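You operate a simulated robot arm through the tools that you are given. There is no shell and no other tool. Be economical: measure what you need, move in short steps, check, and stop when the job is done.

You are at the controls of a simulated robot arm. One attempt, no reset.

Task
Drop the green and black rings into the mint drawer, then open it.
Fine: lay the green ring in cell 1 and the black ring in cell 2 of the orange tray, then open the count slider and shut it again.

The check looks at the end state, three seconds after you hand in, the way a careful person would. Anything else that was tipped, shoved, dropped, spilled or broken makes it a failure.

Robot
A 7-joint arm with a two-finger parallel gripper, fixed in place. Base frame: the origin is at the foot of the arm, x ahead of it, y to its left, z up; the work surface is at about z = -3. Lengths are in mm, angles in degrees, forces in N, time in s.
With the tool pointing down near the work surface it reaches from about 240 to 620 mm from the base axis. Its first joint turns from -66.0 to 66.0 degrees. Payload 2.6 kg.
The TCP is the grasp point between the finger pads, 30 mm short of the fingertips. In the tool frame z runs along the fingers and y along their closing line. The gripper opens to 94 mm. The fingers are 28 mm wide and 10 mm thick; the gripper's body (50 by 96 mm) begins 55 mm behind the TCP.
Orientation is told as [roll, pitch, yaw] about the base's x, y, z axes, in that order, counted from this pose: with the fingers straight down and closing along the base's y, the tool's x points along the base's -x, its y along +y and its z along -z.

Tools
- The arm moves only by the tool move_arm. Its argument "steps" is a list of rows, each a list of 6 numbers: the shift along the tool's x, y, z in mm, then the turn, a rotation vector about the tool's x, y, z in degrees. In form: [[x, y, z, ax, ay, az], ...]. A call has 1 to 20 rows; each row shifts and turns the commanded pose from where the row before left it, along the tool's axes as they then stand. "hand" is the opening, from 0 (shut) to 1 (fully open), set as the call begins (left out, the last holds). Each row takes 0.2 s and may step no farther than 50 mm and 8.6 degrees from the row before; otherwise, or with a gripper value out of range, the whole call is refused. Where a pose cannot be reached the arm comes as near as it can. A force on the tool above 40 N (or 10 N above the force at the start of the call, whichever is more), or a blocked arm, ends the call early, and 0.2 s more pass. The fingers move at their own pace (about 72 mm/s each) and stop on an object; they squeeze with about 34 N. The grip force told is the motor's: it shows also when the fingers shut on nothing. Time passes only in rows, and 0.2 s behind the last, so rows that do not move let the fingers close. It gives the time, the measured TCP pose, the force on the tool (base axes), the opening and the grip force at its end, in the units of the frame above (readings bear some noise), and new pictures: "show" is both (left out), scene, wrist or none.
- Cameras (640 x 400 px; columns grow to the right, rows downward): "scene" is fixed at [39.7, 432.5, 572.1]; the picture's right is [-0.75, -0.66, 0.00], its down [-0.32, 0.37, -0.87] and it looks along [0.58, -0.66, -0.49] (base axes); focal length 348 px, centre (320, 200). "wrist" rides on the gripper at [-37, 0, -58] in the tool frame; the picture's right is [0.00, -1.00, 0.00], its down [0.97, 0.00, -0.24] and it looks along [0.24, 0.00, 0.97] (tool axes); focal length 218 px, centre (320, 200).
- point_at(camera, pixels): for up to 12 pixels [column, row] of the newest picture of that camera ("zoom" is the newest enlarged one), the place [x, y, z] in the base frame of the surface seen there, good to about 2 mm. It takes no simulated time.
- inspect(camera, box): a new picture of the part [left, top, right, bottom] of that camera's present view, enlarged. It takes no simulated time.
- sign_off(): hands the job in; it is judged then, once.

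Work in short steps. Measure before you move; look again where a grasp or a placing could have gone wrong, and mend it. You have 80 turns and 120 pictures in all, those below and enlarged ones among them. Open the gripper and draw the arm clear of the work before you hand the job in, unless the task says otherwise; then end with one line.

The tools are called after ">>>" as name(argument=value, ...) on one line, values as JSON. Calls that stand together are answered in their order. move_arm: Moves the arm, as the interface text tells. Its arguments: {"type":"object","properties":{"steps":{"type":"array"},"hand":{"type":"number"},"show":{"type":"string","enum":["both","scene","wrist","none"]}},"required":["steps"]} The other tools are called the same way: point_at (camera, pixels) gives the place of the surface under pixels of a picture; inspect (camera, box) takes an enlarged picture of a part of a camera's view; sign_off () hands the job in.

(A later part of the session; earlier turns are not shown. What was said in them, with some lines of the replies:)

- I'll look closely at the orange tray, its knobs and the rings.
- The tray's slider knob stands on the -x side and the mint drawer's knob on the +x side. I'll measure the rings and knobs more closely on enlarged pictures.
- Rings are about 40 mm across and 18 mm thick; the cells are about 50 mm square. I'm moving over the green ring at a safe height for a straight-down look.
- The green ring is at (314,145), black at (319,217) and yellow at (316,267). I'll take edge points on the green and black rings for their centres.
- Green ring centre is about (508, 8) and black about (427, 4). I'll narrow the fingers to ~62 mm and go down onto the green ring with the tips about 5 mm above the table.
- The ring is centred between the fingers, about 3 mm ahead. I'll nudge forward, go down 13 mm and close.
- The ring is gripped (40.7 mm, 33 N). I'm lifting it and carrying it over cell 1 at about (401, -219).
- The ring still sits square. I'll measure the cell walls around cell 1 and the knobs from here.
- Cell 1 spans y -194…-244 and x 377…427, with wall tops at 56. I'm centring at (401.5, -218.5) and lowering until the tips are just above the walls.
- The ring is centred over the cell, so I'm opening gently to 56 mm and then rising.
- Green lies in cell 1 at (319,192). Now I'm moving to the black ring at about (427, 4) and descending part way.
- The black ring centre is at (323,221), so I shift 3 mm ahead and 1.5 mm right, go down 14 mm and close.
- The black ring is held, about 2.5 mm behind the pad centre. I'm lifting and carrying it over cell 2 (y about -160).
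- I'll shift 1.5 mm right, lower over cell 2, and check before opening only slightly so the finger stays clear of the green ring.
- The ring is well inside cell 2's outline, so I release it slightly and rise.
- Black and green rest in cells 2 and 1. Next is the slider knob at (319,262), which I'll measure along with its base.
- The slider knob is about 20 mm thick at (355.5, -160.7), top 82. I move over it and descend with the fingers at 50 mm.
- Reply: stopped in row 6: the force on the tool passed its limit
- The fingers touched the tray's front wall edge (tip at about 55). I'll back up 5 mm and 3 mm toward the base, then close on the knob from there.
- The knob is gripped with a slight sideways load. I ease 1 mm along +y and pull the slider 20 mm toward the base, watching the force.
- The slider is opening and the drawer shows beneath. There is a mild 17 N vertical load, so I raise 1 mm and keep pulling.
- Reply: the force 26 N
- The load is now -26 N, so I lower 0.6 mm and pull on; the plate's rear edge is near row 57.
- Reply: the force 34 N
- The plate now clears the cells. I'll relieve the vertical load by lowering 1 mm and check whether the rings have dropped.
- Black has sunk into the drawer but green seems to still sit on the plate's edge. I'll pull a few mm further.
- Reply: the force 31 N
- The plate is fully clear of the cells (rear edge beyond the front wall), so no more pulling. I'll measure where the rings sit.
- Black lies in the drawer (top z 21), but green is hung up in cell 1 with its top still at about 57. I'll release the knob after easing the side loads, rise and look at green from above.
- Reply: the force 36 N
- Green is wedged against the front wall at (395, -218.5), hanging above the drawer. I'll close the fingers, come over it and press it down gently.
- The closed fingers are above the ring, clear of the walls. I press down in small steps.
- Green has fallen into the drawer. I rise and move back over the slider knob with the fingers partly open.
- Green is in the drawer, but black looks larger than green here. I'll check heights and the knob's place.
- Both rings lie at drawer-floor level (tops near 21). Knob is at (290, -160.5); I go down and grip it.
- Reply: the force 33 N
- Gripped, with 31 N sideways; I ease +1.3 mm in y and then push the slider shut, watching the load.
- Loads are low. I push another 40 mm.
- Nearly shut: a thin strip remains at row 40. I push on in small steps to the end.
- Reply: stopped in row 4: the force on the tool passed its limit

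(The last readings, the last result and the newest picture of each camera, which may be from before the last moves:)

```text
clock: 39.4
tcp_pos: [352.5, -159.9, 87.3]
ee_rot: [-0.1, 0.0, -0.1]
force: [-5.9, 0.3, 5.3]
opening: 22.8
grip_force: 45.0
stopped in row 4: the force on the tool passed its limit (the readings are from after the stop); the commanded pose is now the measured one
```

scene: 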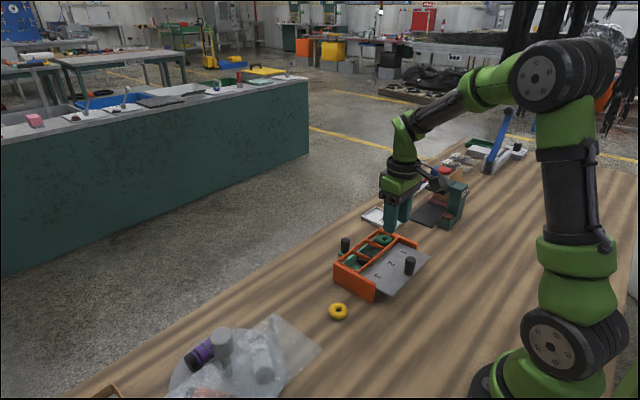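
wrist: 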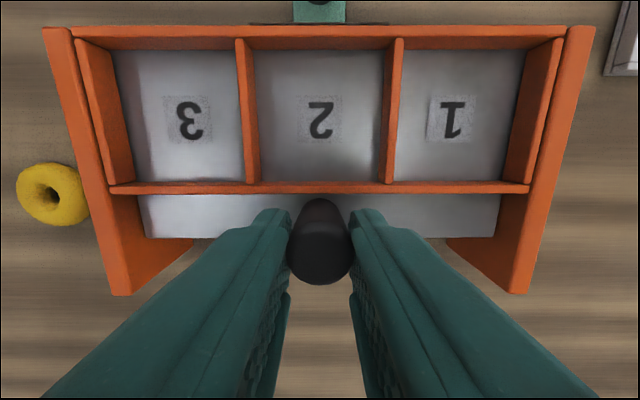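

The slider hit its stop with the plate fully under the cells. I release, rise, and move to look at the drawer knob.

>>> move_arm(steps=[[0, 0, 0, 0, 0, 0], [0, 0, 0, 0, 0, 0], [0, 0, -35, 0, 0, 0], [0, 0, -35, 0, 0, 0], [-40, 0, 0, 0, 0, 0], [-40, 0, 0, 0, 0, 0], [-20, 0, 0, 0, 0, 0], [0, 0, 0, 0, 0, 0]], hand=0.5, show="both")

```text
clock: 41.2
tcp_pos: [453.6, -161.1, 160.1]
ee_rot: [0.0, 0.0, -0.1]
force: [-0.4, -0.8, -0.3]
opening: 46.9
grip_force: 0.0
```

scene: 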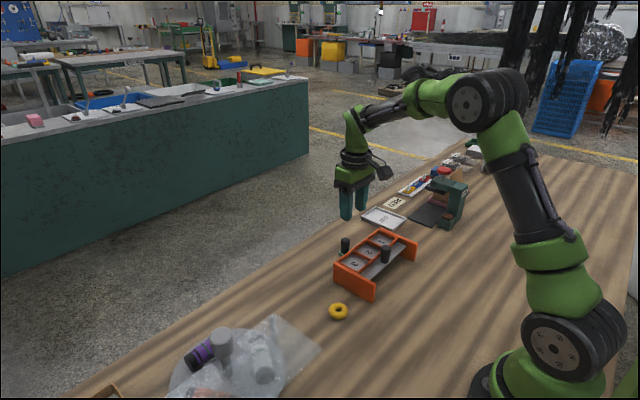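
wrist: 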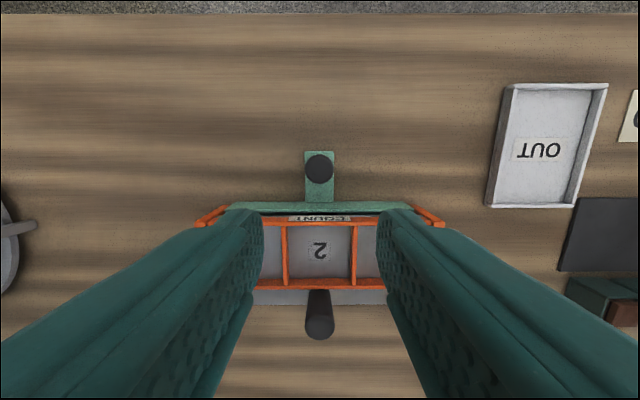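

The drawer knob is at (319,170). I measure it and the drawer front, plus the table edge and the COUNT label on the slider.

>>> point_at(camera="wrist", pixels=[[319, 160], [307, 170], [331, 170], [319, 182], [319, 195], [319, 208], [319, 154], [319, 218], [319, 20], [488, 200], [319, 170], [240, 208]])

>>> inspect(camera="scene", box=[320, 215, 430, 305])

>>> inspect(camera="wrist", box=[220, 140, 420, 260])

```text
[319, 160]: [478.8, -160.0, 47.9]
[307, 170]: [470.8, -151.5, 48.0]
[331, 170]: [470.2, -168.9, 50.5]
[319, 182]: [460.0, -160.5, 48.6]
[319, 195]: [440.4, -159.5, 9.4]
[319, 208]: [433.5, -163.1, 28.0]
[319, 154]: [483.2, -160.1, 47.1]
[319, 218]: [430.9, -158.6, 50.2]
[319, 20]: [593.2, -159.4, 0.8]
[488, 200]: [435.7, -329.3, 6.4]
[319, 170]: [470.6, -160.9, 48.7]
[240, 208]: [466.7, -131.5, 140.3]
```

```text
4.44 times, centred on (375, 260) of scene
```

zoom: 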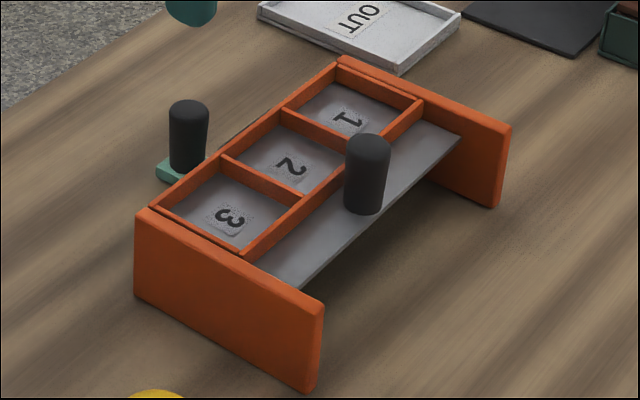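

```text
3.20 times, centred on (320, 200) of wrist
```

zoom: 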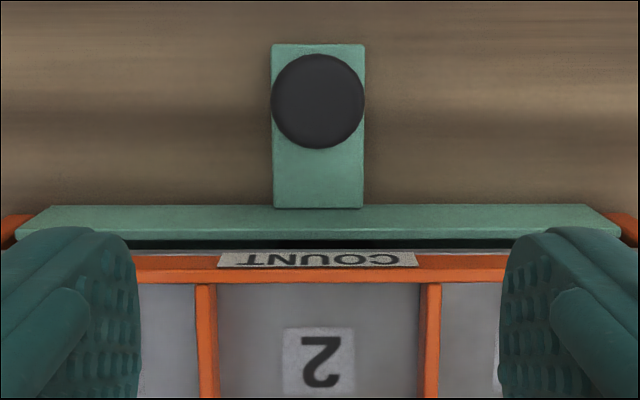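

The drawer knob centre is (470.5, -160.5), top 49. I move over it, descend to z 52 and check.

>>> move_arm(steps=[[-17, 0.5, 10, 0, 0, 0], [0, 0, 35, 0, 0, 0], [0, 0, 35, 0, 0, 0], [0, 0, 28, 0, 0, 0], [0, 0, 0, 0, 0, 0]], show="wrist")

```text
clock: 42.4
tcp_pos: [469.1, -160.4, 49.2]
ee_rot: [0.0, 0.0, -0.2]
force: [0.8, 0.3, 0.5]
opening: 47.0
grip_force: 0.1
```

wrist: 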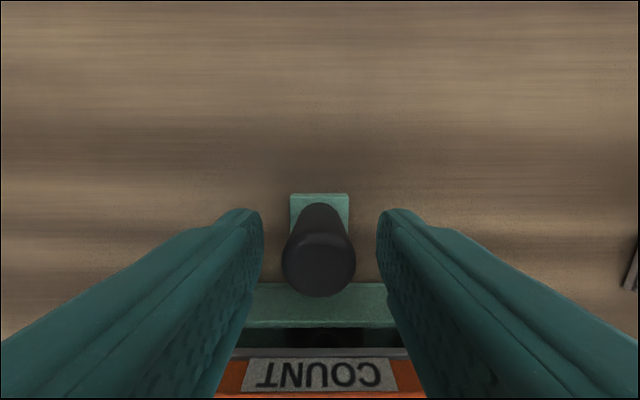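

The knob is centred between the fingers at (319,262). I close on it.

>>> move_arm(steps=[[0, 0, 0, 0, 0, 0], [0, 0, 0, 0, 0, 0], [0, 0, 0, 0, 0, 0]], hand=0.1, show="none")

>>> move_arm(steps=[[-4, 0, 0, 0, 0, 0], [-4, 0, 0, 0, 0, 0], [-4, 0, 0, 0, 0, 0], [-4, 0, 0, 0, 0, 0], [-4, 0, 0, 0, 0, 0], [0, 0, 0, 0, 0, 0]], show="wrist")

```text
clock: 43.2
tcp_pos: [469.6, -160.0, 50.1]
ee_rot: [-0.2, -0.1, -0.1]
force: [0.3, 2.0, -2.0]
opening: 23.0
grip_force: 44.6
```

```text
clock: 44.6
tcp_pos: [488.1, -160.3, 50.2]
ee_rot: [-0.2, 0.0, 0.0]
force: [1.0, -5.5, -0.9]
opening: 23.0
grip_force: 44.9
```

wrist: 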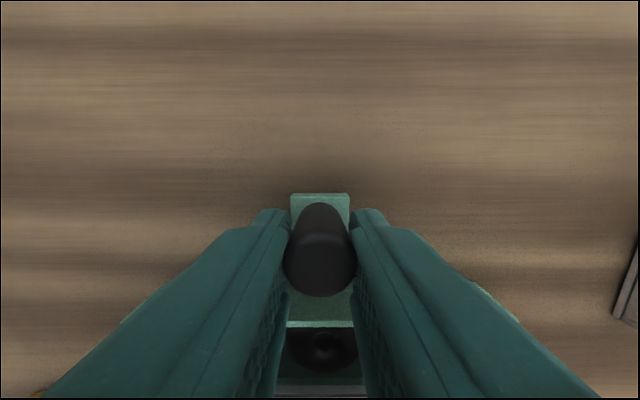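

The drawer follows easily. I pull another 24 mm and check.

>>> move_arm(steps=[[-4, 0, 0, 0, 0, 0], [-4, 0, 0, 0, 0, 0], [-4, 0, 0, 0, 0, 0], [-4, 0, 0, 0, 0, 0], [-4, 0, 0, 0, 0, 0], [-4, 0, 0, 0, 0, 0], [0, 0, 0, 0, 0, 0]], show="scene")

>>> inspect(camera="scene", box=[310, 205, 430, 305])

```text
clock: 46.2
tcp_pos: [512.4, -159.2, 50.0]
ee_rot: [-0.1, 0.0, -0.1]
force: [-0.5, -3.6, -7.8]
opening: 23.2
grip_force: 45.6
```

scene: 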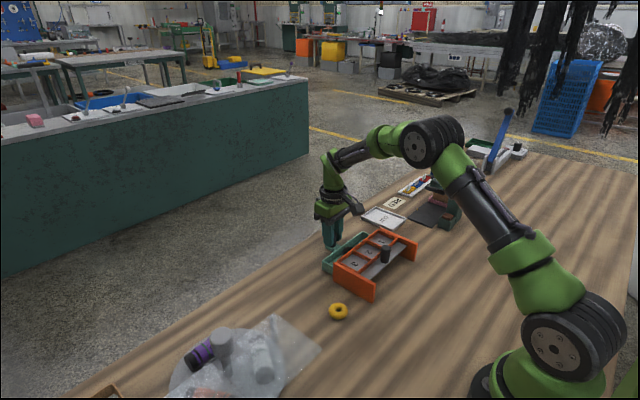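

```text
4.00 times, centred on (370, 255) of scene
```

zoom: 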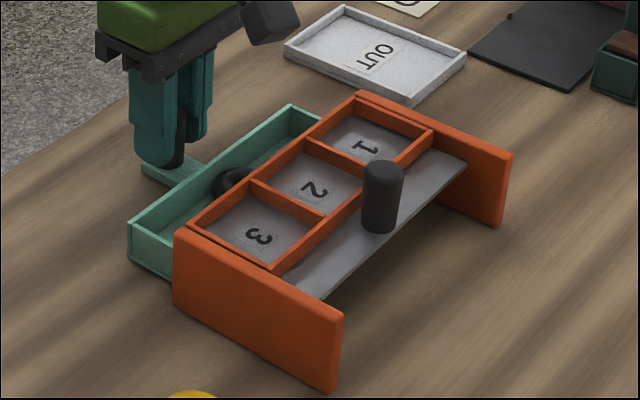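

Opened about 43 mm and running smoothly. I pull up to 12 mm more in fine steps to feel for the stop.

>>> move_arm(steps=[[-3, 0, 0, 0, 0, 0], [-3, 0, 0, 0, 0, 0], [-2, 0, 0, 0, 0, 0], [-2, 0, 0, 0, 0, 0], [-2, 0, 0, 0, 0, 0], [0, 0, 0, 0, 0, 0]], show="none")

>>> inspect(camera="scene", box=[310, 205, 430, 305])

```text
clock: 47.6
tcp_pos: [525.5, -160.2, 48.7]
ee_rot: [-0.3, 0.0, -0.1]
force: [0.0, -3.9, 0.6]
opening: 22.6
grip_force: 44.3
```

```text
4.00 times, centred on (370, 255) of scene
```

zoom: 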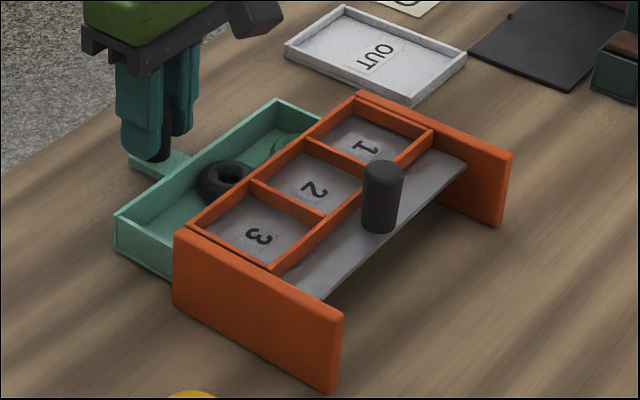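

The drawer is open about 55 mm with both rings showing inside, which is enough without pulling it out. I release, rise and back off.

>>> move_arm(steps=[[0, 0, 0, 0, 0, 0], [0, 0, 0, 0, 0, 0], [0, 0, -40, 0, 0, 0], [0, 0, -45, 0, 0, 0], [0, 0, -45, 0, 0, 0], [40, 0, -20, 0, 0, 0], [40, 0, -20, 0, 0, 0], [0, 0, 0, 0, 0, 0]], hand=0.5, show="both")

```text
clock: 49.4
tcp_pos: [444.1, -158.5, 219.2]
ee_rot: [-0.1, 0.1, -0.1]
force: [0.1, 0.6, 0.1]
opening: 47.0
grip_force: 0.1
```

scene: 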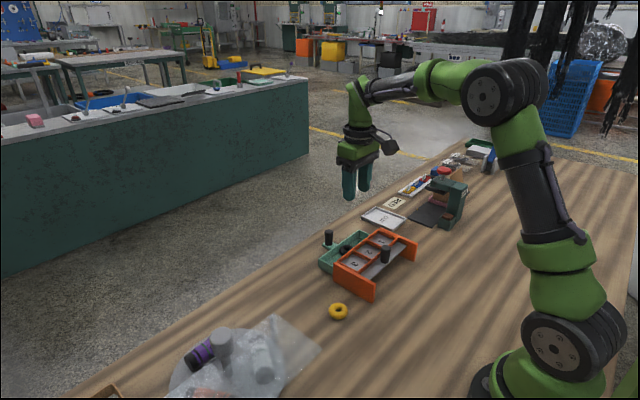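
wrist: 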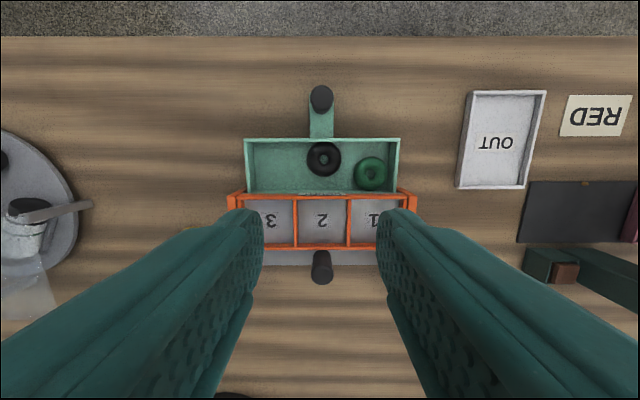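

Both rings lie in the open drawer at (323,158) and (373,173). A last check on the slider knob position and the tray.

>>> point_at(camera="wrist", pixels=[[321, 275], [321, 265], [320, 195], [320, 142], [320, 190], [323, 165], [373, 183], [232, 200], [410, 200]])

>>> inspect(camera="wrist", box=[220, 70, 430, 300])

```text
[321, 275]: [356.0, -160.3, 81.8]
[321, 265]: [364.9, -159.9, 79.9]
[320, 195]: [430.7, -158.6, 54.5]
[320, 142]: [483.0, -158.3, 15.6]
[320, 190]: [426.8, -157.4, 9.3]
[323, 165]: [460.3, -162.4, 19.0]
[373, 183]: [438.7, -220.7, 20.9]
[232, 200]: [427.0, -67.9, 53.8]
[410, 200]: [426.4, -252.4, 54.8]
```

```text
1.74 times, centred on (325, 185) of wrist
```

zoom: 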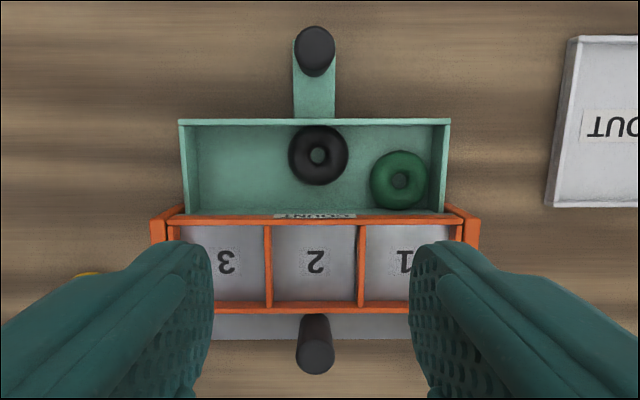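

The slider is shut (knob back at x about 356), the drawer is open with both rings in it, and the tray is undisturbed. I hand in after opening the gripper fully and clearing the arm.

>>> move_arm(steps=[[40, 0, -20, 0, 0, 0], [40, 0, -20, 0, 0, 0], [0, 0, 0, 0, 0, 0]], hand=1, show="none")

>>> sign_off()

```text
clock: 50.2
tcp_pos: [366.2, -155.5, 255.3]
ee_rot: [-0.1, 0.0, -0.1]
force: [-0.7, 1.1, -0.5]
opening: 93.9
grip_force: 0.1
```

```text
The job is handed in.
```

The green and black rings are in the mint drawer, which is open about 55 mm, and the count slider is shut; the green ring caught in cell 1 when the slider opened, so I pressed it down into the drawer with the closed fingers.
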